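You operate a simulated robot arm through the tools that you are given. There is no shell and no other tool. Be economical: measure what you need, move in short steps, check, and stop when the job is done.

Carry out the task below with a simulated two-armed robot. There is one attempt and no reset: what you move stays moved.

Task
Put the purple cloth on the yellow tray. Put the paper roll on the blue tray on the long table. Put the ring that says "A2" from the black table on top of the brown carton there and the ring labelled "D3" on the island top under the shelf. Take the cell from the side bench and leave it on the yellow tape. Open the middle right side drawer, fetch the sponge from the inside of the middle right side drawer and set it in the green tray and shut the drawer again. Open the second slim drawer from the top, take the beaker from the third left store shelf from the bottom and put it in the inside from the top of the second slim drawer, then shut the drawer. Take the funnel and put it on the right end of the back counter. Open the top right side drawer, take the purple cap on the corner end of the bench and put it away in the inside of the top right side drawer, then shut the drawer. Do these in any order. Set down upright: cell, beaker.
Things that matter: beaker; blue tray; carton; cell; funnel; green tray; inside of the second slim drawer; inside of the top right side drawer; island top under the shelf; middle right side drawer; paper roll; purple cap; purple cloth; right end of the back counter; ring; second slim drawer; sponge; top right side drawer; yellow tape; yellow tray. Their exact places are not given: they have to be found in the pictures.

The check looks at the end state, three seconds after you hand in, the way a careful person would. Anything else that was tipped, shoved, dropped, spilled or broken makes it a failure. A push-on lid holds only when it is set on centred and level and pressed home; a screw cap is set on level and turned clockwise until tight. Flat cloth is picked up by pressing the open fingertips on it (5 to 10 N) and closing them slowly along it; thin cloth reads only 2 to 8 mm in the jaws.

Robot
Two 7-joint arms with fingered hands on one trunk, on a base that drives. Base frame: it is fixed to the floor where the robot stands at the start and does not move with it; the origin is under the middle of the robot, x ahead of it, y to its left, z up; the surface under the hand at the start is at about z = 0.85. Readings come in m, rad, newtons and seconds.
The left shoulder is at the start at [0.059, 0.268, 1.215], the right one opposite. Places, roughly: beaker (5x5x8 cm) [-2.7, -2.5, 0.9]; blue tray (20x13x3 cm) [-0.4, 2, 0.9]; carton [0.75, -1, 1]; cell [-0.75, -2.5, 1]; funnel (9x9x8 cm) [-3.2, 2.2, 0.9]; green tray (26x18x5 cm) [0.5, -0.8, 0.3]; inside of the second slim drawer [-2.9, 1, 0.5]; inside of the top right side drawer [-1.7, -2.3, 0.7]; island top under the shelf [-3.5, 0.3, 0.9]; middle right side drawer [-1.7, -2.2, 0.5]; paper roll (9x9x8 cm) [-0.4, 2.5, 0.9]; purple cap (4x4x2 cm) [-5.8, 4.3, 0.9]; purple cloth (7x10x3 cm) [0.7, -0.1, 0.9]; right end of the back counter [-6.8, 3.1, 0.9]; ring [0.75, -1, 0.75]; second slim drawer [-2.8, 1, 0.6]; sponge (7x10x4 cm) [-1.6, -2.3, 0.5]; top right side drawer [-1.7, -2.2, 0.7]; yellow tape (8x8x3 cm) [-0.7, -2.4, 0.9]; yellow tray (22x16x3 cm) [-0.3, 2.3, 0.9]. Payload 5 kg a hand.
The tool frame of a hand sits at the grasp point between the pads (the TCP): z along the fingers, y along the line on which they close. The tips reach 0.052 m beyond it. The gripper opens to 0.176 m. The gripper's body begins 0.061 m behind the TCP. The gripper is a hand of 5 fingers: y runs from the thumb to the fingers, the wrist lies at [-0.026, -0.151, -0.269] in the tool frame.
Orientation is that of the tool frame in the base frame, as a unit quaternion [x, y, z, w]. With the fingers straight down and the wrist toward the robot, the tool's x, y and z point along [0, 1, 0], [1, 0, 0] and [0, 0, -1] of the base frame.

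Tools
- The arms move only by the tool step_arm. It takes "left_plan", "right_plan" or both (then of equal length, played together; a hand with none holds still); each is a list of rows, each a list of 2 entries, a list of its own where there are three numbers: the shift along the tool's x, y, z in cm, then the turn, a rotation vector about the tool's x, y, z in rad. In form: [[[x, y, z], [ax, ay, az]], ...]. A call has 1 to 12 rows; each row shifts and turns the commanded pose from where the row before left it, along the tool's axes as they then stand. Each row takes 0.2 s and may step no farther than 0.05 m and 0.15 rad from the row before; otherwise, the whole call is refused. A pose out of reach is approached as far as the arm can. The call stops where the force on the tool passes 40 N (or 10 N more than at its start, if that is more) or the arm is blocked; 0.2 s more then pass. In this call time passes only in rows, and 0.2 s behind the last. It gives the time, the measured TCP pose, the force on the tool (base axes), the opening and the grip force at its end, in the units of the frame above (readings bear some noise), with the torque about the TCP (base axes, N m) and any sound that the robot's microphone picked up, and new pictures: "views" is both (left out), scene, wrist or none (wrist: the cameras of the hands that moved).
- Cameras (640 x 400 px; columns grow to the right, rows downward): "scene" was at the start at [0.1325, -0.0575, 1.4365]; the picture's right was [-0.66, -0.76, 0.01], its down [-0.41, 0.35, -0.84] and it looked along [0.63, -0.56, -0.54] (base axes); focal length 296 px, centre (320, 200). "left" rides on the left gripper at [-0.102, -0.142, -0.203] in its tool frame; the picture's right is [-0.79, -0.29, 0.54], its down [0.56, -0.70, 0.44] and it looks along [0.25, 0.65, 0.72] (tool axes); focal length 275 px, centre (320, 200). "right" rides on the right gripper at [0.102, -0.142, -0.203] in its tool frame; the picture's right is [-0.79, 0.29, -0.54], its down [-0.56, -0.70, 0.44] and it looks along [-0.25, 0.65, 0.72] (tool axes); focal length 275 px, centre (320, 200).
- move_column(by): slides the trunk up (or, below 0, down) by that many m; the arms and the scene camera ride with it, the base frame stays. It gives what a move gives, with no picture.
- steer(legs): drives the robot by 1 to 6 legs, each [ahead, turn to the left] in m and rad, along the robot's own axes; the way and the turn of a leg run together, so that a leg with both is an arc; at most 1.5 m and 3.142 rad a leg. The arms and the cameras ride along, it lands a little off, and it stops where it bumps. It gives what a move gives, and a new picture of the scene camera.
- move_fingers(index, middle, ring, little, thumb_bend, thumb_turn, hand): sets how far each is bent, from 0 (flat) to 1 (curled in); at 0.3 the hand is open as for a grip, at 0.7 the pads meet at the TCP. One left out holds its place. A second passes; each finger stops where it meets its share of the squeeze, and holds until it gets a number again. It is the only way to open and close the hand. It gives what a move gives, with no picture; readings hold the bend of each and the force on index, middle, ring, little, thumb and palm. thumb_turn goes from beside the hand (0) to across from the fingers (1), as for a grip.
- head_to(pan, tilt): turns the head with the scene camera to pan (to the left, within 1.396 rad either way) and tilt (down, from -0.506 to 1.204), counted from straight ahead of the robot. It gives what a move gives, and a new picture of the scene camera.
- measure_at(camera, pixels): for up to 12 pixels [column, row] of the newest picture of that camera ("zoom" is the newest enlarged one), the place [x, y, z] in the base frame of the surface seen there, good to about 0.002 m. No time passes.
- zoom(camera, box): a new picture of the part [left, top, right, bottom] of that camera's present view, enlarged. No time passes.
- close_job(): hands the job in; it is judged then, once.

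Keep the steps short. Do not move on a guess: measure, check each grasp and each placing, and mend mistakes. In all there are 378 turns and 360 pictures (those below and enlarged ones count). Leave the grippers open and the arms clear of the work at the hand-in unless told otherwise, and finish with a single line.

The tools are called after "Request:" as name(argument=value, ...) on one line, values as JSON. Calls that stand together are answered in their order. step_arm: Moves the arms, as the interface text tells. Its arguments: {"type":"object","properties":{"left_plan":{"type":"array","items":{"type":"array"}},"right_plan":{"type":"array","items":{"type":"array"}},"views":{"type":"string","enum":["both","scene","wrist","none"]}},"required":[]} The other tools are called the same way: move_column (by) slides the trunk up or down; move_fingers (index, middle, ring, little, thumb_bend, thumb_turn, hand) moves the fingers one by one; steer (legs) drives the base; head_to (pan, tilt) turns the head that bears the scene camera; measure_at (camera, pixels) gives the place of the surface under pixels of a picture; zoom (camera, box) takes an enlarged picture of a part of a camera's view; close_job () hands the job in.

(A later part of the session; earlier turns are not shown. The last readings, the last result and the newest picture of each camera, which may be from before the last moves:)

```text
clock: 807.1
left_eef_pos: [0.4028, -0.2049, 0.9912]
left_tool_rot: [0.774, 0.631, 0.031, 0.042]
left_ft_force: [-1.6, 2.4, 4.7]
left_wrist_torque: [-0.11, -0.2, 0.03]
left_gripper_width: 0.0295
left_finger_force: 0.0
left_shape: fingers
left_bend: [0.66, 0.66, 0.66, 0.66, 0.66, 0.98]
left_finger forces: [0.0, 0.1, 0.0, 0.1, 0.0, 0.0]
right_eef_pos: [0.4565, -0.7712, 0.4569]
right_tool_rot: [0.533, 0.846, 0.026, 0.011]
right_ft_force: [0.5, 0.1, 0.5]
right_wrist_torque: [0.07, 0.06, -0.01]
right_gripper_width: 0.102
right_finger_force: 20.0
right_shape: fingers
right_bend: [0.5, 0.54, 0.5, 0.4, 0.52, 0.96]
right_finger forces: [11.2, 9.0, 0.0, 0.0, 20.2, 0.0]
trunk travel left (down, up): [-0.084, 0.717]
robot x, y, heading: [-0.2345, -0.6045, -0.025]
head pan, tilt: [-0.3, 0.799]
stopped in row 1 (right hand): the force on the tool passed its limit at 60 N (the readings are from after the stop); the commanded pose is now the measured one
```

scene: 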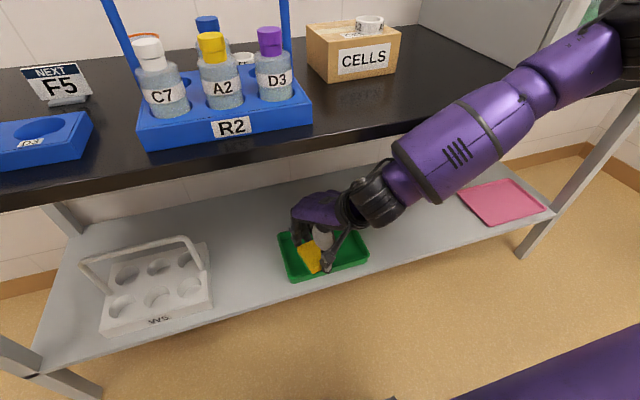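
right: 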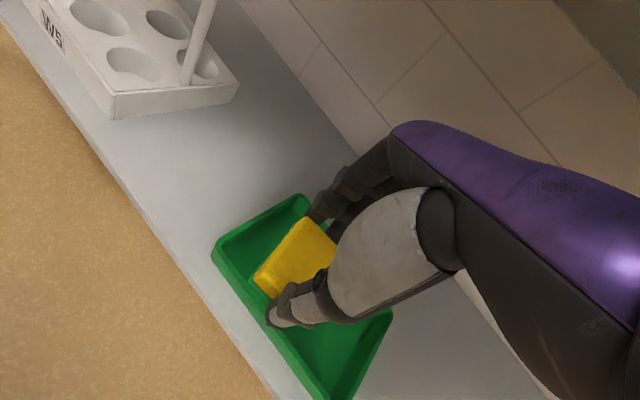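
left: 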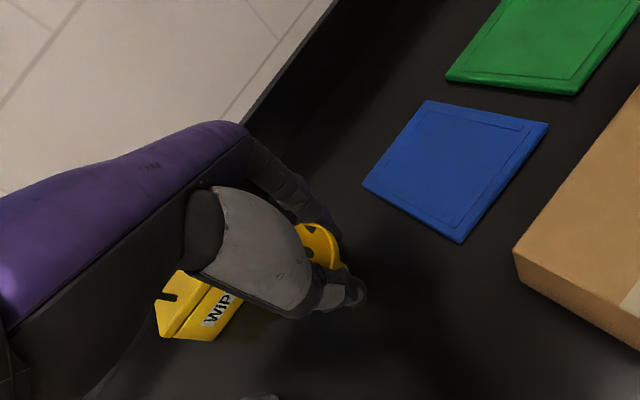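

I measure the forearm and elbow positions relative to the table edge to see where it's caught.

Request:
measure_at(camera="scene", pixels=[[450, 150], [410, 180], [540, 85], [600, 50], [500, 140], [360, 200], [420, 140], [311, 255], [300, 270], [284, 262]])

```text
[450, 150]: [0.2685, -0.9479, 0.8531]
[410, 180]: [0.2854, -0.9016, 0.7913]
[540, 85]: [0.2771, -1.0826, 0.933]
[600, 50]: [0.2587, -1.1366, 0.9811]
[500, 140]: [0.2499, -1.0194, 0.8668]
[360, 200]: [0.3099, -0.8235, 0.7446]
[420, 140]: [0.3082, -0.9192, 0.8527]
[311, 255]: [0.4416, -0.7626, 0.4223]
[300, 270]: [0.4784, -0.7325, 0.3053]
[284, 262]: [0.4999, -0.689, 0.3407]
```

The forearm lies against the table edge at y≈-0.95. I ease the hand straight back 4 cm in very small steps.

Request:
step_arm(right_plan=[[[0.2, -0.4, 0], [0, 0, 0]], [[0.2, -0.5, 0], [0, 0, 0]], [[0.3, -0.7, 0], [0, 0, 0]], [[0.4, -0.9, 0], [0, 0, 0]], [[0.5, -1, 0], [0, 0, 0]], [[0.5, -1, 0], [0, 0, 0]]], views="none")

Request:
steer(legs=[[-0.05, 0]])

```text
clock: 808.5
left_eef_pos: [0.4167, -0.2062, 0.9825]
left_tool_rot: [0.774, 0.631, 0.025, 0.037]
left_ft_force: [-0.8, -1.2, 1.7]
left_wrist_torque: [0.16, -0.06, 0.06]
left_gripper_width: 0.0295
left_finger_force: 0.1
left_shape: fingers
left_bend: [0.66, 0.66, 0.66, 0.66, 0.66, 0.98]
left_finger forces: [0.0, 0.0, 0.0, 0.0, 0.0, 0.1]
right_eef_pos: [0.4181, -0.7745, 0.4395]
right_tool_rot: [0.538, 0.842, 0.019, 0.004]
right_ft_force: [-0.8, -1.3, 1.3]
right_wrist_torque: [0.04, 0.02, -0.01]
right_gripper_width: 0.1019
right_finger_force: 19.9
right_shape: fingers
right_bend: [0.5, 0.54, 0.5, 0.4, 0.52, 0.96]
right_finger forces: [11.1, 9.0, 0.1, 0.1, 20.1, 0.0]
trunk travel left (down, up): [-0.084, 0.717]
robot x, y, heading: [-0.2328, -0.6111, -0.021]
head pan, tilt: [-0.3, 0.799]
```

```text
clock: 809.5
left_eef_pos: [0.3669, -0.2049, 0.9805]
left_tool_rot: [0.775, 0.631, 0.025, 0.036]
left_ft_force: [-0.5, -0.1, 1.4]
left_wrist_torque: [0.01, 0.01, 0.01]
left_gripper_width: 0.0297
left_finger_force: 0.1
left_shape: fingers
left_bend: [0.66, 0.66, 0.66, 0.66, 0.66, 0.98]
left_finger forces: [0.1, 0.1, 0.0, 0.1, 0.0, 0.0]
right_eef_pos: [0.367, -0.7717, 0.4416]
right_tool_rot: [0.537, 0.843, 0.019, 0.004]
right_ft_force: [0.5, -0.9, 0.8]
right_wrist_torque: [-0.02, 0.02, 0.0]
right_gripper_width: 0.1019
right_finger_force: 20.8
right_shape: fingers
right_bend: [0.5, 0.54, 0.5, 0.4, 0.52, 0.96]
right_finger forces: [11.1, 9.0, 0.0, 0.0, 20.2, 0.0]
trunk travel left (down, up): [-0.084, 0.717]
robot x, y, heading: [-0.2848, -0.608, -0.019]
head pan, tilt: [-0.3, 0.799]
```

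scene: 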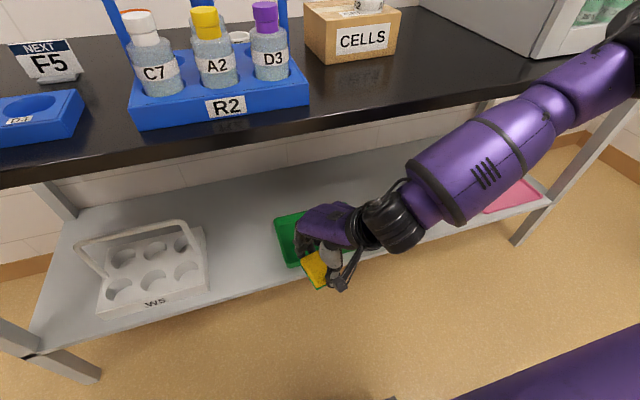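

Free now. I pitch the hand forward 0.5 rad here, then advance.

Request:
step_arm(right_plan=[[[0, 0, -1], [-0.06, 0, 0]], [[0, 0, -1], [-0.08, 0, 0]], [[0, 0, 0], [-0.09, 0, 0]], [[0, 0, 0], [-0.09, 0, 0]], [[0, 0, 0], [-0.09, 0, 0]], [[0, 0, 0], [-0.09, 0, 0]]], views="none")

Request:
step_arm(right_plan=[[[-0.7, 2, 1], [0, 0, 0]], [[-0.8, 2.5, 1.2], [0, 0, 0]], [[-0.8, 2.5, 1.2], [0, 0, 0]], [[-0.8, 2.5, 1.2], [0, 0, 0]], [[-0.8, 2.5, 1.2], [0, 0, 0]]])

```text
clock: 810.9
left_eef_pos: [0.3549, -0.2042, 0.9897]
left_tool_rot: [0.774, 0.631, 0.029, 0.04]
left_ft_force: [0.4, -0.2, -0.4]
left_wrist_torque: [0.01, -0.01, -0.01]
left_gripper_width: 0.0298
left_finger_force: 0.1
left_shape: fingers
left_bend: [0.66, 0.66, 0.66, 0.66, 0.66, 0.97]
left_finger forces: [0.1, 0.1, 0.0, 0.0, 0.0, 0.0]
right_eef_pos: [0.3597, -0.7724, 0.4694]
right_tool_rot: [0.518, 0.811, 0.231, 0.144]
right_ft_force: [-0.2, -0.1, -0.5]
right_wrist_torque: [-0.02, 0.02, 0.03]
right_gripper_width: 0.1021
right_finger_force: 20.1
right_shape: fingers
right_bend: [0.5, 0.54, 0.5, 0.4, 0.52, 0.97]
right_finger forces: [10.9, 9.3, 0.0, 0.1, 20.3, 0.1]
trunk travel left (down, up): [-0.084, 0.717]
robot x, y, heading: [-0.2842, -0.6095, -0.02]
head pan, tilt: [-0.3, 0.799]
```

```text
clock: 812.1
left_eef_pos: [0.3545, -0.2043, 0.9894]
left_tool_rot: [0.774, 0.631, 0.03, 0.041]
left_ft_force: [-0.3, 0.5, -0.2]
left_wrist_torque: [-0.02, -0.03, 0.02]
left_gripper_width: 0.0299
left_finger_force: 0.1
left_shape: fingers
left_bend: [0.66, 0.66, 0.66, 0.66, 0.66, 0.97]
left_finger forces: [0.0, 0.0, 0.1, 0.0, 0.1, 0.1]
right_eef_pos: [0.4983, -0.7512, 0.4828]
right_tool_rot: [0.518, 0.811, 0.23, 0.143]
right_ft_force: [-0.3, 0.5, 0.9]
right_wrist_torque: [0.04, -0.12, -0.02]
right_gripper_width: 0.1022
right_finger_force: 20.4
right_shape: fingers
right_bend: [0.5, 0.54, 0.5, 0.4, 0.52, 0.97]
right_finger forces: [10.9, 9.4, 0.0, 0.0, 20.3, 0.0]
trunk travel left (down, up): [-0.084, 0.717]
robot x, y, heading: [-0.2801, -0.6066, -0.022]
head pan, tilt: [-0.3, 0.799]
```

scene: 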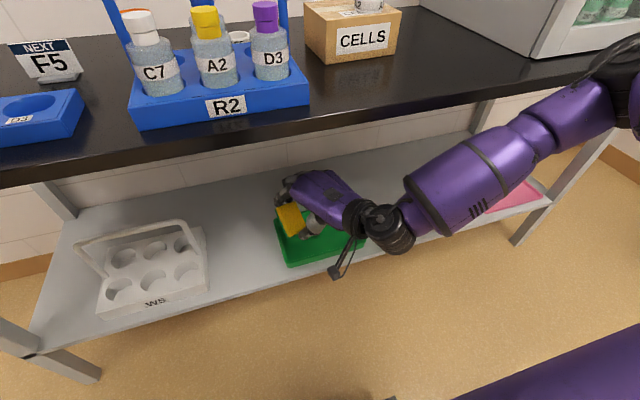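
right: 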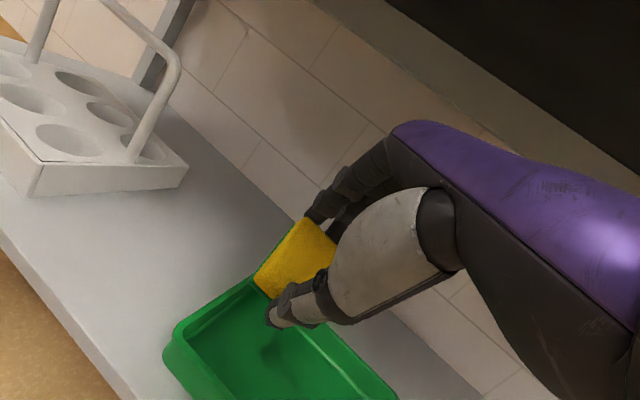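

The sponge is over the tray's far-left corner. I move it right and a bit back, and lower it toward the middle of the tray.

Request:
step_arm(right_plan=[[[-2, -1, 0.5], [0, 0, 0]], [[-2.5, -1, 1], [0, 0, 0]], [[-2.5, -1, 1], [0, 0, 0]], [[-1, -1.2, 1.5], [0, 0, 0]], [[0, -0.8, 1.3], [0, 0, 0]]])

```text
clock: 813.3
left_eef_pos: [0.3549, -0.2046, 0.9875]
left_tool_rot: [0.774, 0.632, 0.03, 0.041]
left_ft_force: [0.1, -0.5, -0.6]
left_wrist_torque: [0.04, 0.04, 0.02]
left_gripper_width: 0.0296
left_finger_force: 0.0
left_shape: fingers
left_bend: [0.66, 0.66, 0.66, 0.66, 0.66, 0.97]
left_finger forces: [0.0, 0.0, 0.0, 0.0, 0.0, 0.0]
right_eef_pos: [0.5168, -0.8305, 0.4119]
right_tool_rot: [0.518, 0.811, 0.231, 0.143]
right_ft_force: [1.3, 0.3, -0.4]
right_wrist_torque: [0.0, 0.03, 0.01]
right_gripper_width: 0.1021
right_finger_force: 20.4
right_shape: fingers
right_bend: [0.5, 0.54, 0.5, 0.4, 0.52, 0.97]
right_finger forces: [10.9, 9.2, 0.1, 0.1, 20.3, 0.0]
trunk travel left (down, up): [-0.084, 0.717]
robot x, y, heading: [-0.2842, -0.6037, -0.026]
head pan, tilt: [-0.3, 0.799]
```

scene: 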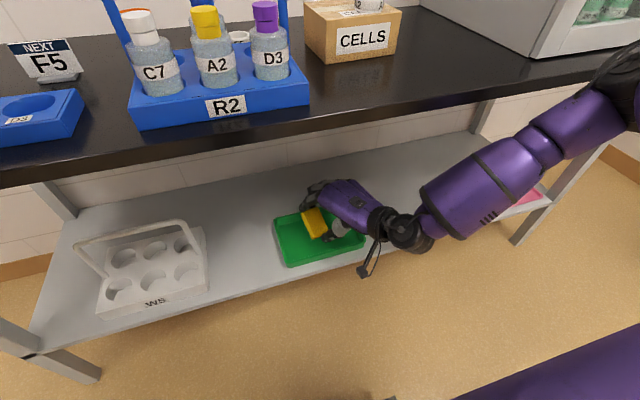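
right: 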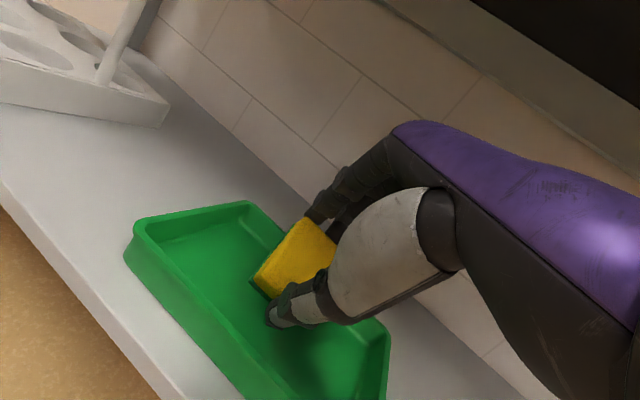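

The sponge is within the tray. I lower 2.5 cm more and release.

Request:
step_arm(right_plan=[[[0, -1, 1], [0, 0, 0]], [[0, -1, 0.8], [0, 0, 0]], [[0, -0.4, 0.6], [0, 0, 0]]], views="none")

Request:
move_fingers(hand="right", index=0.36, middle=0.36, ring=0.36, little=0.36, thumb_bend=0.46)

Request:
step_arm(right_plan=[[[0, 1, -2], [0, 0, 0]], [[0, 1, -3], [0, 0, 0]], [[0, 0, -3], [0, 0, 0]]], views="wrist")

```text
clock: 814.0
left_eef_pos: [0.3377, -0.2036, 0.9995]
left_tool_rot: [0.774, 0.631, 0.037, 0.046]
left_ft_force: [-3.2, -0.6, 2.6]
left_wrist_torque: [0.16, -0.35, 0.12]
left_gripper_width: 0.0298
left_finger_force: 0.0
left_shape: fingers
left_bend: [0.66, 0.66, 0.66, 0.66, 0.66, 0.97]
left_finger forces: [0.0, 0.0, 0.0, 0.1, 0.1, 0.0]
right_eef_pos: [0.5059, -0.8329, 0.4002]
right_tool_rot: [0.515, 0.808, 0.24, 0.152]
right_ft_force: [-0.3, -1.0, 2.1]
right_wrist_torque: [0.0, 0.12, 0.05]
right_gripper_width: 0.102
right_finger_force: 21.5
right_shape: fingers
right_bend: [0.49, 0.54, 0.5, 0.4, 0.53, 0.96]
right_finger forces: [11.4, 10.2, 0.0, 0.0, 21.6, 0.1]
trunk travel left (down, up): [-0.084, 0.717]
robot x, y, heading: [-0.2865, -0.6046, -0.022]
head pan, tilt: [-0.3, 0.799]
stopped in row 3 (right hand): the force on the tool passed its limit at 47 N (the readings are from after the stop); the commanded pose is now the measured one
```

```text
clock: 815.0
left_eef_pos: [0.3419, -0.2046, 0.9967]
left_tool_rot: [0.774, 0.631, 0.036, 0.045]
left_ft_force: [-0.8, 0.8, -0.7]
left_wrist_torque: [-0.02, 0.0, 0.04]
left_gripper_width: 0.03
left_finger_force: 0.0
left_shape: fingers
left_bend: [0.66, 0.66, 0.66, 0.66, 0.66, 0.97]
left_finger forces: [0.0, 0.0, 0.2, 0.0, 0.0, 0.1]
right_eef_pos: [0.5058, -0.8311, 0.3974]
right_tool_rot: [0.516, 0.809, 0.239, 0.15]
right_ft_force: [0.4, -0.7, 0.3]
right_wrist_torque: [0.01, 0.0, 0.02]
right_gripper_width: 0.139
right_finger_force: 0.1
right_shape: fingers
right_bend: [0.36, 0.36, 0.36, 0.36, 0.46, 0.97]
right_finger forces: [0.0, 0.0, 0.0, 0.0, 0.0, 0.1]
trunk travel left (down, up): [-0.084, 0.717]
robot x, y, heading: [-0.285, -0.6049, -0.022]
head pan, tilt: [-0.3, 0.799]
```

```text
clock: 815.8
left_eef_pos: [0.3418, -0.2041, 0.9985]
left_tool_rot: [0.774, 0.631, 0.036, 0.045]
left_ft_force: [0.4, -0.2, 1.0]
left_wrist_torque: [0.01, 0.05, -0.01]
left_gripper_width: 0.0297
left_finger_force: 0.0
left_shape: fingers
left_bend: [0.66, 0.66, 0.66, 0.66, 0.66, 0.97]
left_finger forces: [0.1, 0.0, 0.0, 0.0, 0.1, 0.1]
right_eef_pos: [0.4814, -0.8429, 0.475]
right_tool_rot: [0.516, 0.809, 0.238, 0.15]
right_ft_force: [-0.7, 0.6, 1.4]
right_wrist_torque: [-0.06, 0.01, 0.01]
right_gripper_width: 0.1391
right_finger_force: 0.0
right_shape: fingers
right_bend: [0.36, 0.36, 0.36, 0.36, 0.46, 0.97]
right_finger forces: [0.0, 0.0, 0.0, 0.1, 0.0, 0.0]
trunk travel left (down, up): [-0.084, 0.717]
robot x, y, heading: [-0.286, -0.6066, -0.022]
head pan, tilt: [-0.3, 0.799]
```

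right: 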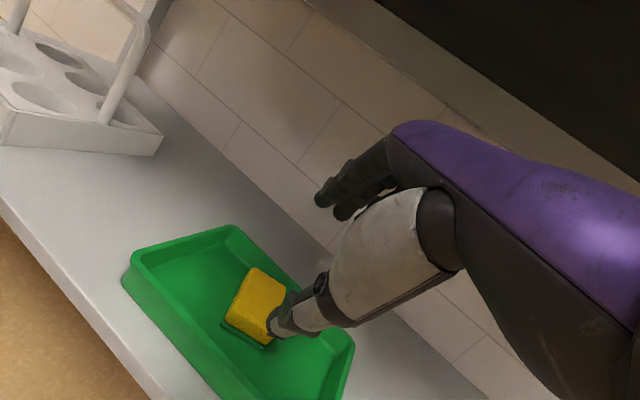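

The sponge lies in the green tray. I back straight out, then restore the right hand and raise the trunk.

Request:
steer(legs=[[-0.4, 0]])

Request:
move_column(by=0.4)

Request:
step_arm(right_plan=[[[0, 0, -3], [0.1, 0, 0.1]], [[0, 0, -4], [0.1, 0, 0.1]], [[0, 0, -4], [0.1, 0, 0.1]], [[0, 0, -4], [0.1, 0, 0.1]], [[0, 0, -4], [0.1, 0, 0.1]], [[0, 0, -4], [0.06, 0, 0.05]], [[0, 0, -4], [0, 0, 0]], [[0, 0, -4], [0, 0, 0]]], views="none")

```text
clock: 819.0
left_eef_pos: [-0.0653, -0.1963, 0.9979]
left_tool_rot: [0.774, 0.631, 0.036, 0.044]
left_ft_force: [-0.4, -0.1, -0.2]
left_wrist_torque: [-0.01, 0.01, -0.01]
left_gripper_width: 0.0299
left_finger_force: 0.0
left_shape: fingers
left_bend: [0.66, 0.66, 0.66, 0.66, 0.66, 0.97]
left_finger forces: [0.0, 0.0, 0.1, 0.0, 0.1, 0.1]
right_eef_pos: [0.0751, -0.834, 0.4749]
right_tool_rot: [0.515, 0.809, 0.238, 0.149]
right_ft_force: [-0.2, -1.2, 0.2]
right_wrist_torque: [0.02, -0.01, 0.03]
right_gripper_width: 0.139
right_finger_force: 0.1
right_shape: fingers
right_bend: [0.36, 0.36, 0.36, 0.36, 0.46, 0.97]
right_finger forces: [0.0, 0.0, 0.1, 0.1, 0.0, 0.0]
trunk travel left (down, up): [-0.084, 0.717]
robot x, y, heading: [-0.688, -0.6017, -0.018]
head pan, tilt: [-0.3, 0.799]
```

scene: 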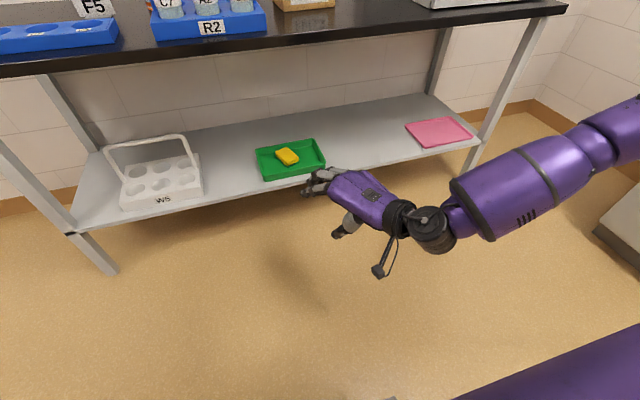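

```text
clock: 822.9
left_eef_pos: [-0.0785, -0.196, 1.4059]
left_tool_rot: [0.774, 0.63, 0.041, 0.049]
left_ft_force: [0.2, 0.0, 0.5]
left_wrist_torque: [-0.02, 0.01, 0.01]
left_gripper_width: 0.0299
left_finger_force: 0.1
left_shape: fingers
left_bend: [0.66, 0.66, 0.66, 0.66, 0.66, 0.97]
left_finger forces: [0.0, 0.0, 0.0, 0.0, 0.0, 0.1]
right_eef_pos: [0.082, -0.8356, 0.9527]
right_tool_rot: [0.503, 0.801, 0.262, 0.191]
right_ft_force: [-0.1, 0.4, 0.3]
right_wrist_torque: [-0.02, -0.01, 0.05]
right_gripper_width: 0.1389
right_finger_force: 0.0
right_shape: fingers
right_bend: [0.36, 0.36, 0.36, 0.36, 0.46, 0.97]
right_finger forces: [0.1, 0.1, 0.1, 0.0, 0.0, 0.1]
trunk travel left (down, up): [-0.484, 0.317]
robot x, y, heading: [-0.6875, -0.5984, -0.022]
head pan, tilt: [-0.3, 0.799]
```

```text
clock: 824.7
left_eef_pos: [-0.0797, -0.194, 1.4053]
left_tool_rot: [0.773, 0.631, 0.042, 0.05]
left_ft_force: [-2.0, 1.1, 1.3]
left_wrist_torque: [-0.08, -0.19, 0.0]
left_gripper_width: 0.0301
left_finger_force: 0.1
left_shape: fingers
left_bend: [0.66, 0.66, 0.66, 0.66, 0.66, 0.97]
left_finger forces: [0.1, 0.0, 0.1, 0.0, 0.0, 0.0]
right_eef_pos: [-0.0058, -0.8831, 1.2442]
right_tool_rot: [0.731, 0.678, 0.075, -0.032]
right_ft_force: [-2.1, 0.5, -0.5]
right_wrist_torque: [0.0, -0.2, -0.06]
right_gripper_width: 0.1392
right_finger_force: 0.1
right_shape: fingers
right_bend: [0.36, 0.36, 0.36, 0.36, 0.46, 0.97]
right_finger forces: [0.0, 0.1, 0.0, 0.1, 0.0, 0.0]
trunk travel left (down, up): [-0.484, 0.317]
robot x, y, heading: [-0.6907, -0.5985, -0.019]
head pan, tilt: [-0.3, 0.799]
```

The sponge task is done. Now the cell: I drive to about (-0.93, -1.5) facing the side bench and look.

Request:
steer(legs=[[0, -1.811], [0.93, 0], [0, 0.26]])

Request:
head_to(pan=0.3, tilt=0.65)

```text
clock: 839.3
left_eef_pos: [-0.5323, -2.109, 1.4059]
left_tool_rot: [0.993, -0.095, -0.005, 0.064]
left_ft_force: [-0.6, 0.7, 0.3]
left_wrist_torque: [-0.02, -0.03, 0.03]
left_gripper_width: 0.0298
left_finger_force: 0.1
left_shape: fingers
left_bend: [0.66, 0.66, 0.66, 0.66, 0.66, 0.97]
left_finger forces: [0.0, 0.1, 0.0, 0.0, 0.0, 0.0]
right_eef_pos: [-1.2202, -2.1896, 1.2441]
right_tool_rot: [0.996, -0.033, 0.076, 0.031]
right_ft_force: [-0.4, 0.3, 0.2]
right_wrist_torque: [-0.07, 0.0, -0.03]
right_gripper_width: 0.1394
right_finger_force: 0.1
right_shape: fingers
right_bend: [0.36, 0.36, 0.36, 0.36, 0.46, 0.98]
right_finger forces: [0.0, 0.0, 0.0, 0.0, 0.0, 0.0]
trunk travel left (down, up): [-0.484, 0.317]
robot x, y, heading: [-0.9469, -1.4965, -1.578]
head pan, tilt: [-0.3, 0.799]
```

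scene: 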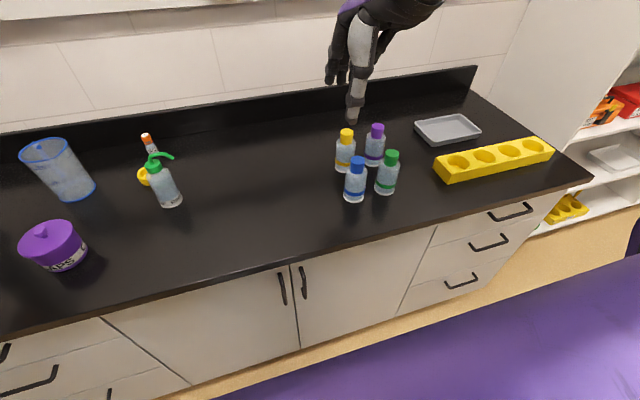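

```text
clock: 840.3
left_eef_pos: [-0.5332, -2.0941, 1.41]
left_tool_rot: [0.993, -0.097, -0.004, 0.068]
left_ft_force: [-0.8, -1.8, -0.6]
left_wrist_torque: [0.23, -0.05, -0.03]
left_gripper_width: 0.0297
left_finger_force: 0.1
left_shape: fingers
left_bend: [0.66, 0.66, 0.66, 0.66, 0.66, 0.97]
left_finger forces: [0.0, 0.0, 0.0, 0.0, 0.0, 0.0]
right_eef_pos: [-1.2211, -2.178, 1.2489]
right_tool_rot: [0.996, -0.032, 0.077, 0.036]
right_ft_force: [-0.3, -1.8, -1.6]
right_wrist_torque: [0.21, -0.12, 0.13]
right_gripper_width: 0.1393
right_finger_force: 0.0
right_shape: fingers
right_bend: [0.36, 0.36, 0.36, 0.36, 0.46, 0.97]
right_finger forces: [0.0, 0.1, 0.0, 0.0, 0.0, 0.0]
trunk travel left (down, up): [-0.484, 0.317]
robot x, y, heading: [-0.9465, -1.5004, -1.584]
head pan, tilt: [0.3, 0.649]
```

scene: 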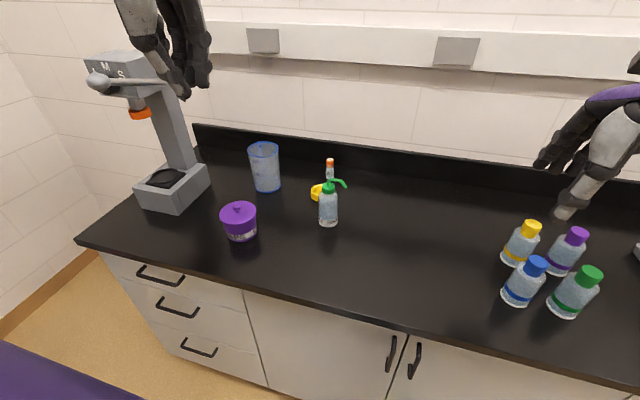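

I zoom in on the orange-capped vial, the yellow tape and the neighbours.

Request:
zoom(camera="scene", box=[240, 130, 380, 240])

Request:
measure_at(camera="scene", pixels=[[330, 160], [330, 175], [318, 190], [313, 197], [328, 190], [340, 184], [265, 145], [320, 186], [329, 215], [250, 150]])

```text
3.64 times, centred on (310, 185) of scene
```

zoom: 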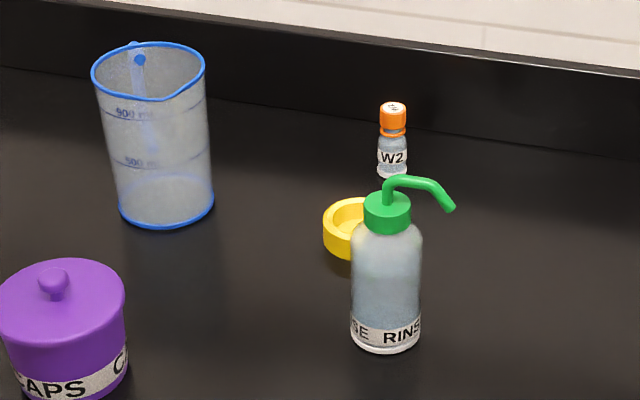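

```text
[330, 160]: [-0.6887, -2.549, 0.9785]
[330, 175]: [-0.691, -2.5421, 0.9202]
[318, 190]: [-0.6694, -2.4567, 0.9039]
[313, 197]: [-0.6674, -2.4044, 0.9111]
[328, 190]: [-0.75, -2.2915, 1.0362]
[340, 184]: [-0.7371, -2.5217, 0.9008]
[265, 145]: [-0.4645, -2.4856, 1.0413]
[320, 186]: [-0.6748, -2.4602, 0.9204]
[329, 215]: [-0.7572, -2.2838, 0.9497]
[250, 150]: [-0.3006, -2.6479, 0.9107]
```

The vial labelled W2 with the orange cap is the cell (like those in the cell rack). The yellow tape is the shallow ring at (318,190). I measure the backsplash and bring the left hand over.

Request:
measure_at(camera="scene", pixels=[[345, 165], [345, 150], [345, 140], [330, 182], [324, 170], [336, 170], [312, 190], [318, 185], [319, 199]])

Request:
move_fingers(hand="left", index=0.5, middle=0.5, ring=0.3, little=0.3, thumb_bend=0.5)

Request:
step_arm(left_plan=[[[0, 1, 0], [0.04, 0, 0.1]], [[-2, 2, 2], [0.05, 0, 0.1]], [[-2, 3, 3], [0.04, 0, 0.1]], [[-2, 3, 3], [0, 0, 0.1]], [[-2, 3, 3], [0, 0, 0.1]], [[-2, 3, 3], [0, 0, 0]]], views="none")

```text
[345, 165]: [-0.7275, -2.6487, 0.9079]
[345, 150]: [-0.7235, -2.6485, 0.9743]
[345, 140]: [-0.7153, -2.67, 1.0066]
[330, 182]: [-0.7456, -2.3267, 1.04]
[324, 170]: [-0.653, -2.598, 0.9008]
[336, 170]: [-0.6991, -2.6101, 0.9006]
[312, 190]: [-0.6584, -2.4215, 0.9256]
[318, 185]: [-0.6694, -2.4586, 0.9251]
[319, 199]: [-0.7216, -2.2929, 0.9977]
```

```text
clock: 841.3
left_eef_pos: [-0.5319, -2.0921, 1.4119]
left_tool_rot: [0.993, -0.095, -0.004, 0.069]
left_ft_force: [-0.1, -0.8, -0.3]
left_wrist_torque: [0.04, 0.0, -0.01]
left_gripper_width: 0.0995
left_finger_force: 0.1
left_shape: fingers
left_bend: [0.5, 0.5, 0.3, 0.3, 0.5, 0.97]
left_finger forces: [0.0, 0.0, 0.0, 0.0, 0.1, 0.0]
right_eef_pos: [-1.2194, -2.1755, 1.2515]
right_tool_rot: [0.996, -0.032, 0.076, 0.035]
right_ft_force: [0.2, 0.1, 0.4]
right_wrist_torque: [0.09, -0.02, 0.03]
right_gripper_width: 0.1392
right_finger_force: 0.1
right_shape: fingers
right_bend: [0.36, 0.36, 0.36, 0.36, 0.46, 0.97]
right_finger forces: [0.0, 0.1, 0.1, 0.0, 0.1, 0.0]
trunk travel left (down, up): [-0.484, 0.317]
robot x, y, heading: [-0.9435, -1.5029, -1.581]
head pan, tilt: [0.3, 0.649]
```

```text
clock: 842.7
left_eef_pos: [-0.6883, -2.1761, 1.2737]
left_tool_rot: [0.941, -0.339, 0.013, 0.004]
left_ft_force: [0.1, -1.7, 1.1]
left_wrist_torque: [0.11, -0.06, -0.02]
left_gripper_width: 0.0995
left_finger_force: 0.1
left_shape: fingers
left_bend: [0.5, 0.5, 0.3, 0.3, 0.5, 0.98]
left_finger forces: [0.0, 0.0, 0.1, 0.0, 0.1, 0.1]
right_eef_pos: [-1.2205, -2.1751, 1.2507]
right_tool_rot: [0.996, -0.032, 0.076, 0.037]
right_ft_force: [-1.8, -1.7, -1.0]
right_wrist_torque: [0.07, -0.22, 0.08]
right_gripper_width: 0.1393
right_finger_force: 0.0
right_shape: fingers
right_bend: [0.36, 0.36, 0.36, 0.36, 0.46, 0.97]
right_finger forces: [0.1, 0.1, 0.0, 0.0, 0.1, 0.0]
trunk travel left (down, up): [-0.484, 0.317]
robot x, y, heading: [-0.9495, -1.4989, -1.58]
head pan, tilt: [0.3, 0.649]
```

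The backsplash is at y=-2.648. I tuck the ring and little fingers, drive 0.12 m closer, and move over the vial at (-0.690, -2.553).

Request:
move_fingers(hand="left", ring=0.6, little=0.6)

Request:
steer(legs=[[0.12, 0.01]])

Request:
step_arm(left_plan=[[[2, 2.5, 0], [0, 0, 0]], [[2.8, 3.4, 0], [0, 0, 0]], [[2.8, 3.4, 0], [0, 0, 0]], [[2.8, 3.4, 0], [0, 0, 0]], [[2.8, 3.4, 0], [0, 0, 0]], [[2.8, 3.4, 1], [0, 0, 0]], [[0, 0, 3], [0, 0, 0]], [[0, 0, 3], [0, 0, 0]]], views="wrist")

```text
clock: 843.7
left_eef_pos: [-0.6858, -2.1771, 1.275]
left_tool_rot: [0.941, -0.339, 0.012, 0.004]
left_ft_force: [-0.9, -0.1, -0.7]
left_wrist_torque: [0.01, -0.02, 0.03]
left_gripper_width: 0.0995
left_finger_force: 0.0
left_shape: fingers
left_bend: [0.5, 0.5, 0.6, 0.6, 0.5, 0.98]
left_finger forces: [0.0, 0.1, 0.1, 0.0, 0.0, 0.1]
right_eef_pos: [-1.2201, -2.1755, 1.2517]
right_tool_rot: [0.996, -0.032, 0.076, 0.038]
right_ft_force: [-0.6, 0.5, -0.4]
right_wrist_torque: [0.02, 0.0, -0.02]
right_gripper_width: 0.1396
right_finger_force: 0.0
right_shape: fingers
right_bend: [0.36, 0.36, 0.36, 0.36, 0.46, 0.97]
right_finger forces: [0.0, 0.0, 0.1, 0.0, 0.1, 0.1]
trunk travel left (down, up): [-0.484, 0.317]
robot x, y, heading: [-0.9496, -1.5002, -1.582]
head pan, tilt: [0.3, 0.649]
```

```text
clock: 845.0
left_eef_pos: [-0.6782, -2.2212, 1.2908]
left_tool_rot: [0.943, -0.333, 0.019, 0.015]
left_ft_force: [4.2, 1.3, 9.3]
left_wrist_torque: [-0.39, 0.31, 0.12]
left_gripper_width: 0.0998
left_finger_force: 0.1
left_shape: fingers
left_bend: [0.5, 0.5, 0.6, 0.6, 0.5, 0.97]
left_finger forces: [0.0, 0.0, 0.1, 0.0, 0.1, 0.0]
right_eef_pos: [-1.2113, -2.2333, 1.2745]
right_tool_rot: [0.995, -0.022, 0.077, 0.054]
right_ft_force: [-1.7, 1.8, 2.0]
right_wrist_torque: [-0.2, -0.14, -0.03]
right_gripper_width: 0.1393
right_finger_force: 0.0
right_shape: fingers
right_bend: [0.36, 0.36, 0.36, 0.36, 0.46, 0.97]
right_finger forces: [0.0, 0.0, 0.1, 0.1, 0.0, 0.1]
trunk travel left (down, up): [-0.484, 0.317]
robot x, y, heading: [-0.9434, -1.5913, -1.57]
head pan, tilt: [0.3, 0.649]
stopped in leg 1: the robot was blocked; the commanded pose is now the measured one
```

scene: 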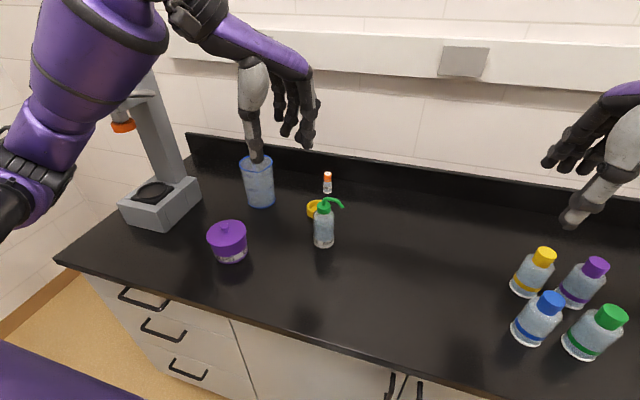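

```text
clock: 846.8
left_eef_pos: [-0.6776, -2.4841, 1.2174]
left_tool_rot: [0.942, -0.335, 0.017, 0.01]
left_ft_force: [0.0, -0.6, 1.7]
left_wrist_torque: [0.14, 0.05, -0.04]
left_gripper_width: 0.0998
left_finger_force: 0.0
left_shape: fingers
left_bend: [0.5, 0.5, 0.6, 0.6, 0.5, 0.98]
left_finger forces: [0.0, 0.0, 0.0, 0.0, 0.0, 0.0]
right_eef_pos: [-1.2098, -2.2386, 1.2667]
right_tool_rot: [0.996, -0.022, 0.076, 0.049]
right_ft_force: [1.1, -1.4, -0.9]
right_wrist_torque: [0.17, 0.02, 0.04]
right_gripper_width: 0.1395
right_finger_force: 0.0
right_shape: fingers
right_bend: [0.36, 0.36, 0.36, 0.36, 0.46, 0.97]
right_finger forces: [0.0, 0.1, 0.0, 0.1, 0.0, 0.0]
trunk travel left (down, up): [-0.484, 0.317]
robot x, y, heading: [-0.9484, -1.5906, -1.569]
head pan, tilt: [0.3, 0.649]
```

left: 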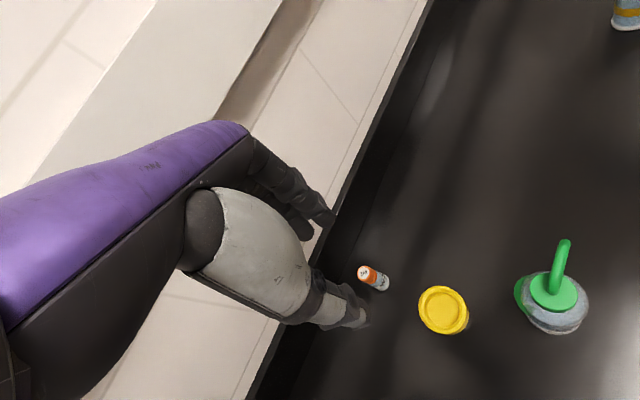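

I measure the vial, the tape and its rim from the left camera, and the forearm near the microscope from the scene camera.

Request:
measure_at(camera="left", pixels=[[364, 270], [380, 284], [420, 305], [443, 288], [466, 308], [448, 333], [443, 310], [350, 310], [318, 215]])

Request:
measure_at(camera="scene", pixels=[[110, 60], [120, 20], [145, 95], [122, 125], [60, 60], [165, 150]])

```text
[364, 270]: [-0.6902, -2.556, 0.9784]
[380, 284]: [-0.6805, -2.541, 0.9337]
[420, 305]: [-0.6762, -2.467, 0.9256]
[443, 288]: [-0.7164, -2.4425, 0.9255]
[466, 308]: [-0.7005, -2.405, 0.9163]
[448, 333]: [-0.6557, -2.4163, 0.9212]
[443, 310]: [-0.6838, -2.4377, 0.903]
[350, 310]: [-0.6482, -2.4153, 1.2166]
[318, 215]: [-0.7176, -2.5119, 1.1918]
```

```text
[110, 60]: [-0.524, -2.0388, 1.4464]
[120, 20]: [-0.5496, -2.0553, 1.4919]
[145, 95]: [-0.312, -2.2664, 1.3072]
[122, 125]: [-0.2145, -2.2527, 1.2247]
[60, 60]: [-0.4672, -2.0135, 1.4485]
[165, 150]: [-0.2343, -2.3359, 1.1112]
```

Vial centre (-0.690, -2.556), top 0.978; tape centre (-0.687, -2.433), floor 0.903. I align over the vial and descend to just above it.

Request:
step_arm(left_plan=[[[1.8, 3.1, 1], [0, 0, 0]], [[1.8, 3.2, 2], [0, 0, 0]], [[0, 0, 4], [0, 0, 0]], [[0, 0, 4], [0, 0, 0]], [[0, 0, 3], [0, 0, 0]]], views="wrist")

```text
clock: 848.0
left_eef_pos: [-0.685, -2.5566, 1.0831]
left_tool_rot: [0.942, -0.335, 0.017, 0.011]
left_ft_force: [1.4, 0.0, 1.3]
left_wrist_torque: [0.02, 0.14, -0.03]
left_gripper_width: 0.0996
left_finger_force: 0.0
left_shape: fingers
left_bend: [0.5, 0.5, 0.6, 0.6, 0.5, 0.98]
left_finger forces: [0.0, 0.0, 0.0, 0.0, 0.0, 0.0]
right_eef_pos: [-1.2083, -2.2358, 1.2695]
right_tool_rot: [0.996, -0.022, 0.076, 0.051]
right_ft_force: [0.3, 0.1, 0.8]
right_wrist_torque: [-0.02, 0.13, -0.01]
right_gripper_width: 0.1393
right_finger_force: 0.1
right_shape: fingers
right_bend: [0.36, 0.36, 0.36, 0.36, 0.46, 0.97]
right_finger forces: [0.1, 0.1, 0.0, 0.1, 0.1, 0.1]
trunk travel left (down, up): [-0.484, 0.317]
robot x, y, heading: [-0.9458, -1.5897, -1.569]
head pan, tilt: [0.3, 0.649]
```

left: 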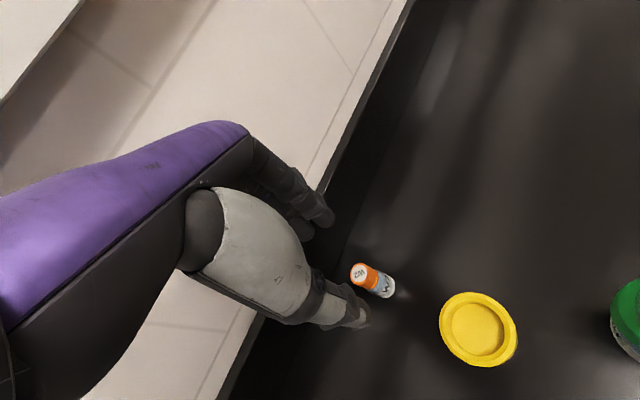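

The vial cap projects exactly on the tool axis. I descend 11 cm and close.

Request:
step_arm(left_plan=[[[0.2, 0.1, 3], [0, 0, 0]], [[0, 0, 3], [0, 0, 0]], [[0, 0, 3], [0, 0, 0]], [[0, 0, 1.6], [0, 0, 0]], [[0, 0, 0.4], [0, 0, 0]]], views="wrist")

Request:
move_fingers(hand="left", index=0.66, middle=0.66, thumb_bend=0.66)

```text
clock: 849.1
left_eef_pos: [-0.6803, -2.5456, 0.9887]
left_tool_rot: [0.942, -0.336, 0.019, 0.017]
left_ft_force: [0.5, 0.9, 0.5]
left_wrist_torque: [-0.12, 0.13, 0.03]
left_gripper_width: 0.0996
left_finger_force: 0.1
left_shape: fingers
left_bend: [0.5, 0.5, 0.6, 0.6, 0.5, 0.97]
left_finger forces: [0.0, 0.1, 0.0, 0.1, 0.0, 0.0]
right_eef_pos: [-1.2101, -2.2194, 1.2788]
right_tool_rot: [0.995, -0.022, 0.076, 0.057]
right_ft_force: [1.0, 0.3, 2.4]
right_wrist_torque: [-0.09, 0.06, -0.04]
right_gripper_width: 0.1394
right_finger_force: 0.1
right_shape: fingers
right_bend: [0.36, 0.36, 0.36, 0.36, 0.46, 0.97]
right_finger forces: [0.1, 0.0, 0.0, 0.1, 0.0, 0.1]
trunk travel left (down, up): [-0.484, 0.317]
robot x, y, heading: [-0.9458, -1.5918, -1.566]
head pan, tilt: [0.3, 0.649]
stopped in row 5 (left hand): the force on the tool passed its limit at 54 N (the readings are from after the stop); the commanded pose is now the measured one
```

left: 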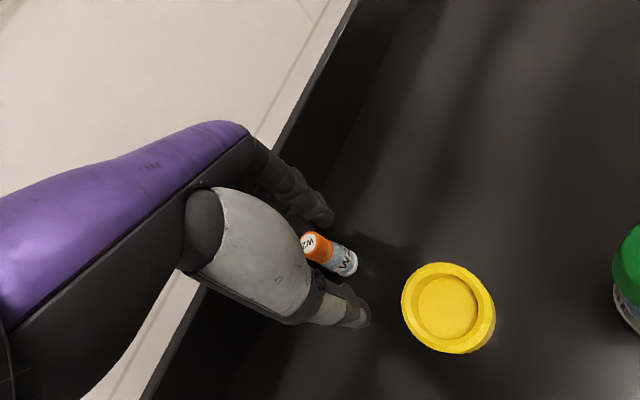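

```text
clock: 850.1
left_eef_pos: [-0.6813, -2.5455, 0.9873]
left_tool_rot: [0.941, -0.337, 0.02, 0.014]
left_ft_force: [-0.3, 0.8, -0.2]
left_wrist_torque: [-0.06, 0.0, 0.0]
left_gripper_width: 0.0302
left_finger_force: 0.8
left_shape: fingers
left_bend: [0.66, 0.66, 0.6, 0.6, 0.66, 0.97]
left_finger forces: [0.2, 0.5, 0.1, 0.0, 0.6, 0.1]
right_eef_pos: [-1.2095, -2.22, 1.277]
right_tool_rot: [0.995, -0.022, 0.076, 0.056]
right_ft_force: [-0.7, 0.8, 0.2]
right_wrist_torque: [-0.08, 0.0, -0.04]
right_gripper_width: 0.1395
right_finger_force: 0.1
right_shape: fingers
right_bend: [0.36, 0.36, 0.36, 0.36, 0.46, 0.97]
right_finger forces: [0.0, 0.1, 0.1, 0.0, 0.1, 0.0]
trunk travel left (down, up): [-0.484, 0.317]
robot x, y, heading: [-0.9444, -1.5914, -1.572]
head pan, tilt: [0.3, 0.649]
```

Contact just begins at 3 cm width. I tighten.

Request:
move_fingers(hand="left", index=0.74, middle=0.74, thumb_bend=0.73)

Request:
step_arm(left_plan=[[[0, 0, -1], [0, 0, 0]], [[0, 0, -2], [0, 0, 0]], [[0, 0, -3], [0, 0, 0]], [[0, 0, -2], [0, 0, 0]]], views="wrist")

```text
clock: 851.1
left_eef_pos: [-0.6811, -2.5465, 0.988]
left_tool_rot: [0.942, -0.336, 0.02, 0.014]
left_ft_force: [0.4, -0.6, -0.2]
left_wrist_torque: [-0.01, 0.0, -0.01]
left_gripper_width: 0.0242
left_finger_force: 18.3
left_shape: fingers
left_bend: [0.71, 0.71, 0.6, 0.6, 0.67, 0.96]
left_finger forces: [9.3, 11.3, 0.0, 0.1, 15.7, 0.0]
right_eef_pos: [-1.2097, -2.2204, 1.2771]
right_tool_rot: [0.995, -0.022, 0.075, 0.057]
right_ft_force: [-0.4, 0.8, 0.2]
right_wrist_torque: [-0.02, 0.01, 0.0]
right_gripper_width: 0.1394
right_finger_force: 0.0
right_shape: fingers
right_bend: [0.36, 0.36, 0.36, 0.36, 0.46, 0.97]
right_finger forces: [0.0, 0.0, 0.0, 0.0, 0.0, 0.1]
trunk travel left (down, up): [-0.484, 0.317]
robot x, y, heading: [-0.9449, -1.5902, -1.569]
head pan, tilt: [0.3, 0.649]
```

```text
clock: 852.1
left_eef_pos: [-0.683, -2.5426, 1.0671]
left_tool_rot: [0.941, -0.336, 0.02, 0.015]
left_ft_force: [-1.2, 0.5, -0.8]
left_wrist_torque: [-0.02, -0.01, 0.02]
left_gripper_width: 0.0243
left_finger_force: 17.8
left_shape: fingers
left_bend: [0.71, 0.71, 0.6, 0.6, 0.67, 0.96]
left_finger forces: [9.3, 11.3, 0.0, 0.1, 15.7, 0.1]
right_eef_pos: [-1.2101, -2.2192, 1.2773]
right_tool_rot: [0.995, -0.022, 0.076, 0.057]
right_ft_force: [0.0, 0.4, -0.3]
right_wrist_torque: [-0.03, 0.02, 0.0]
right_gripper_width: 0.139
right_finger_force: 0.1
right_shape: fingers
right_bend: [0.36, 0.36, 0.36, 0.36, 0.46, 0.97]
right_finger forces: [0.1, 0.0, 0.0, 0.0, 0.1, 0.0]
trunk travel left (down, up): [-0.484, 0.317]
robot x, y, heading: [-0.9485, -1.5917, -1.564]
head pan, tilt: [0.3, 0.649]
```

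left: 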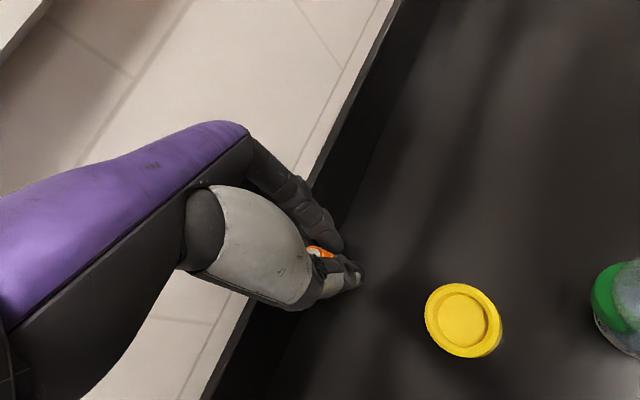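

The cell is lifted upright. I carry it over the tape's centre.

Request:
step_arm(left_plan=[[[-1.5, -1.8, 0], [0, 0, 0]], [[-2.4, -2.9, 0], [0, 0, 0]], [[-2.4, -2.9, 0], [0, 0, 0]], [[-0.8, -1.1, 0], [0, 0, 0]], [[0, 0, 2], [0, 0, 0]], [[0, 0, 2], [0, 0, 0]]], views="wrist")

Request:
zoom(camera="scene", box=[260, 150, 400, 260])

```text
clock: 853.5
left_eef_pos: [-0.6809, -2.4315, 1.0237]
left_tool_rot: [0.941, -0.336, 0.021, 0.015]
left_ft_force: [-0.5, 0.1, 0.6]
left_wrist_torque: [0.09, 0.01, -0.05]
left_gripper_width: 0.0242
left_finger_force: 18.2
left_shape: fingers
left_bend: [0.71, 0.71, 0.6, 0.6, 0.67, 0.96]
left_finger forces: [9.4, 11.4, 0.0, 0.0, 15.6, 0.0]
right_eef_pos: [-1.209, -2.2213, 1.2773]
right_tool_rot: [0.995, -0.022, 0.076, 0.055]
right_ft_force: [1.1, -0.4, -0.6]
right_wrist_torque: [0.02, 0.0, -0.03]
right_gripper_width: 0.1393
right_finger_force: 0.0
right_shape: fingers
right_bend: [0.36, 0.36, 0.36, 0.36, 0.46, 0.97]
right_finger forces: [0.0, 0.0, 0.0, 0.0, 0.1, 0.1]
trunk travel left (down, up): [-0.484, 0.317]
robot x, y, heading: [-0.9477, -1.5896, -1.564]
head pan, tilt: [0.3, 0.649]
```

left: 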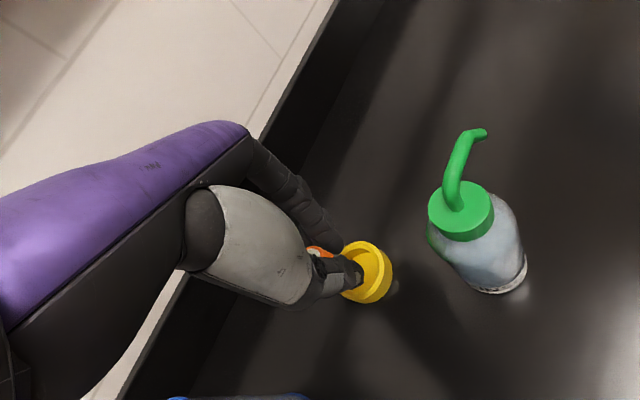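

```text
3.64 times, centred on (330, 205) of scene
```

zoom: 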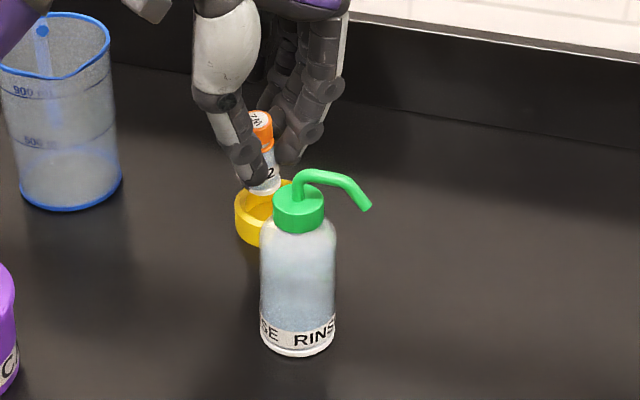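

The vial is above the tape. I straighten the unused fingers and lower gently until it touches.

Request:
move_fingers(hand="left", ring=0.35, little=0.35)

Request:
step_arm(left_plan=[[[0, 0, 1.2], [0, 0, 0]], [[0, 0, 1], [0, 0, 0]], [[0, 0, 0.5], [0, 0, 0]], [[0, 0, 0.3], [0, 0, 0]]], views="none")

```text
clock: 854.5
left_eef_pos: [-0.6807, -2.4326, 1.0234]
left_tool_rot: [0.941, -0.336, 0.021, 0.014]
left_ft_force: [0.1, -0.3, -0.2]
left_wrist_torque: [-0.02, -0.03, -0.01]
left_gripper_width: 0.0242
left_finger_force: 18.8
left_shape: fingers
left_bend: [0.71, 0.71, 0.35, 0.35, 0.67, 0.96]
left_finger forces: [9.5, 11.4, 0.1, 0.0, 15.6, 0.0]
right_eef_pos: [-1.2099, -2.2212, 1.2774]
right_tool_rot: [0.995, -0.021, 0.076, 0.057]
right_ft_force: [-0.1, 0.3, 0.6]
right_wrist_torque: [0.01, 0.02, 0.0]
right_gripper_width: 0.1395
right_finger_force: 0.1
right_shape: fingers
right_bend: [0.36, 0.36, 0.36, 0.36, 0.46, 0.97]
right_finger forces: [0.0, 0.1, 0.0, 0.1, 0.0, 0.0]
trunk travel left (down, up): [-0.484, 0.317]
robot x, y, heading: [-0.9505, -1.59, -1.567]
head pan, tilt: [0.3, 0.649]
```

```text
clock: 855.5
left_eef_pos: [-0.6817, -2.4328, 0.9924]
left_tool_rot: [0.942, -0.336, 0.02, 0.014]
left_ft_force: [0.3, 0.2, -0.7]
left_wrist_torque: [0.0, 0.01, 0.02]
left_gripper_width: 0.0241
left_finger_force: 17.8
left_shape: fingers
left_bend: [0.71, 0.71, 0.35, 0.35, 0.67, 0.96]
left_finger forces: [9.5, 11.4, 0.0, 0.0, 15.5, 0.0]
right_eef_pos: [-1.2109, -2.2199, 1.2776]
right_tool_rot: [0.995, -0.022, 0.076, 0.056]
right_ft_force: [-0.3, 0.1, 0.2]
right_wrist_torque: [-0.02, -0.03, 0.0]
right_gripper_width: 0.1395
right_finger_force: 0.1
right_shape: fingers
right_bend: [0.36, 0.36, 0.36, 0.36, 0.46, 0.97]
right_finger forces: [0.1, 0.1, 0.1, 0.1, 0.1, 0.0]
trunk travel left (down, up): [-0.484, 0.317]
robot x, y, heading: [-0.947, -1.5918, -1.572]
head pan, tilt: [0.3, 0.649]
```

Request:
step_arm(left_plan=[[[0, 0, 0.2], [0, 0, 0]], [[0, 0, 0.2], [0, 0, 0]], [[0, 0, 0.2], [0, 0, 0]]], views="none")

```text
clock: 856.3
left_eef_pos: [-0.6821, -2.4344, 0.9863]
left_tool_rot: [0.942, -0.336, 0.02, 0.016]
left_ft_force: [-1.5, 1.0, 4.5]
left_wrist_torque: [0.04, -0.01, 0.0]
left_gripper_width: 0.0228
left_finger_force: 20.1
left_shape: fingers
left_bend: [0.72, 0.71, 0.35, 0.35, 0.68, 0.96]
left_finger forces: [10.4, 13.0, 0.0, 0.1, 16.3, 0.0]
right_eef_pos: [-1.2104, -2.2211, 1.2776]
right_tool_rot: [0.995, -0.022, 0.076, 0.057]
right_ft_force: [-0.3, 0.0, -0.3]
right_wrist_torque: [0.03, 0.02, -0.02]
right_gripper_width: 0.1397
right_finger_force: 0.1
right_shape: fingers
right_bend: [0.36, 0.36, 0.36, 0.36, 0.46, 0.97]
right_finger forces: [0.1, 0.0, 0.1, 0.0, 0.1, 0.0]
trunk travel left (down, up): [-0.484, 0.317]
robot x, y, heading: [-0.9506, -1.5901, -1.565]
head pan, tilt: [0.3, 0.649]
```

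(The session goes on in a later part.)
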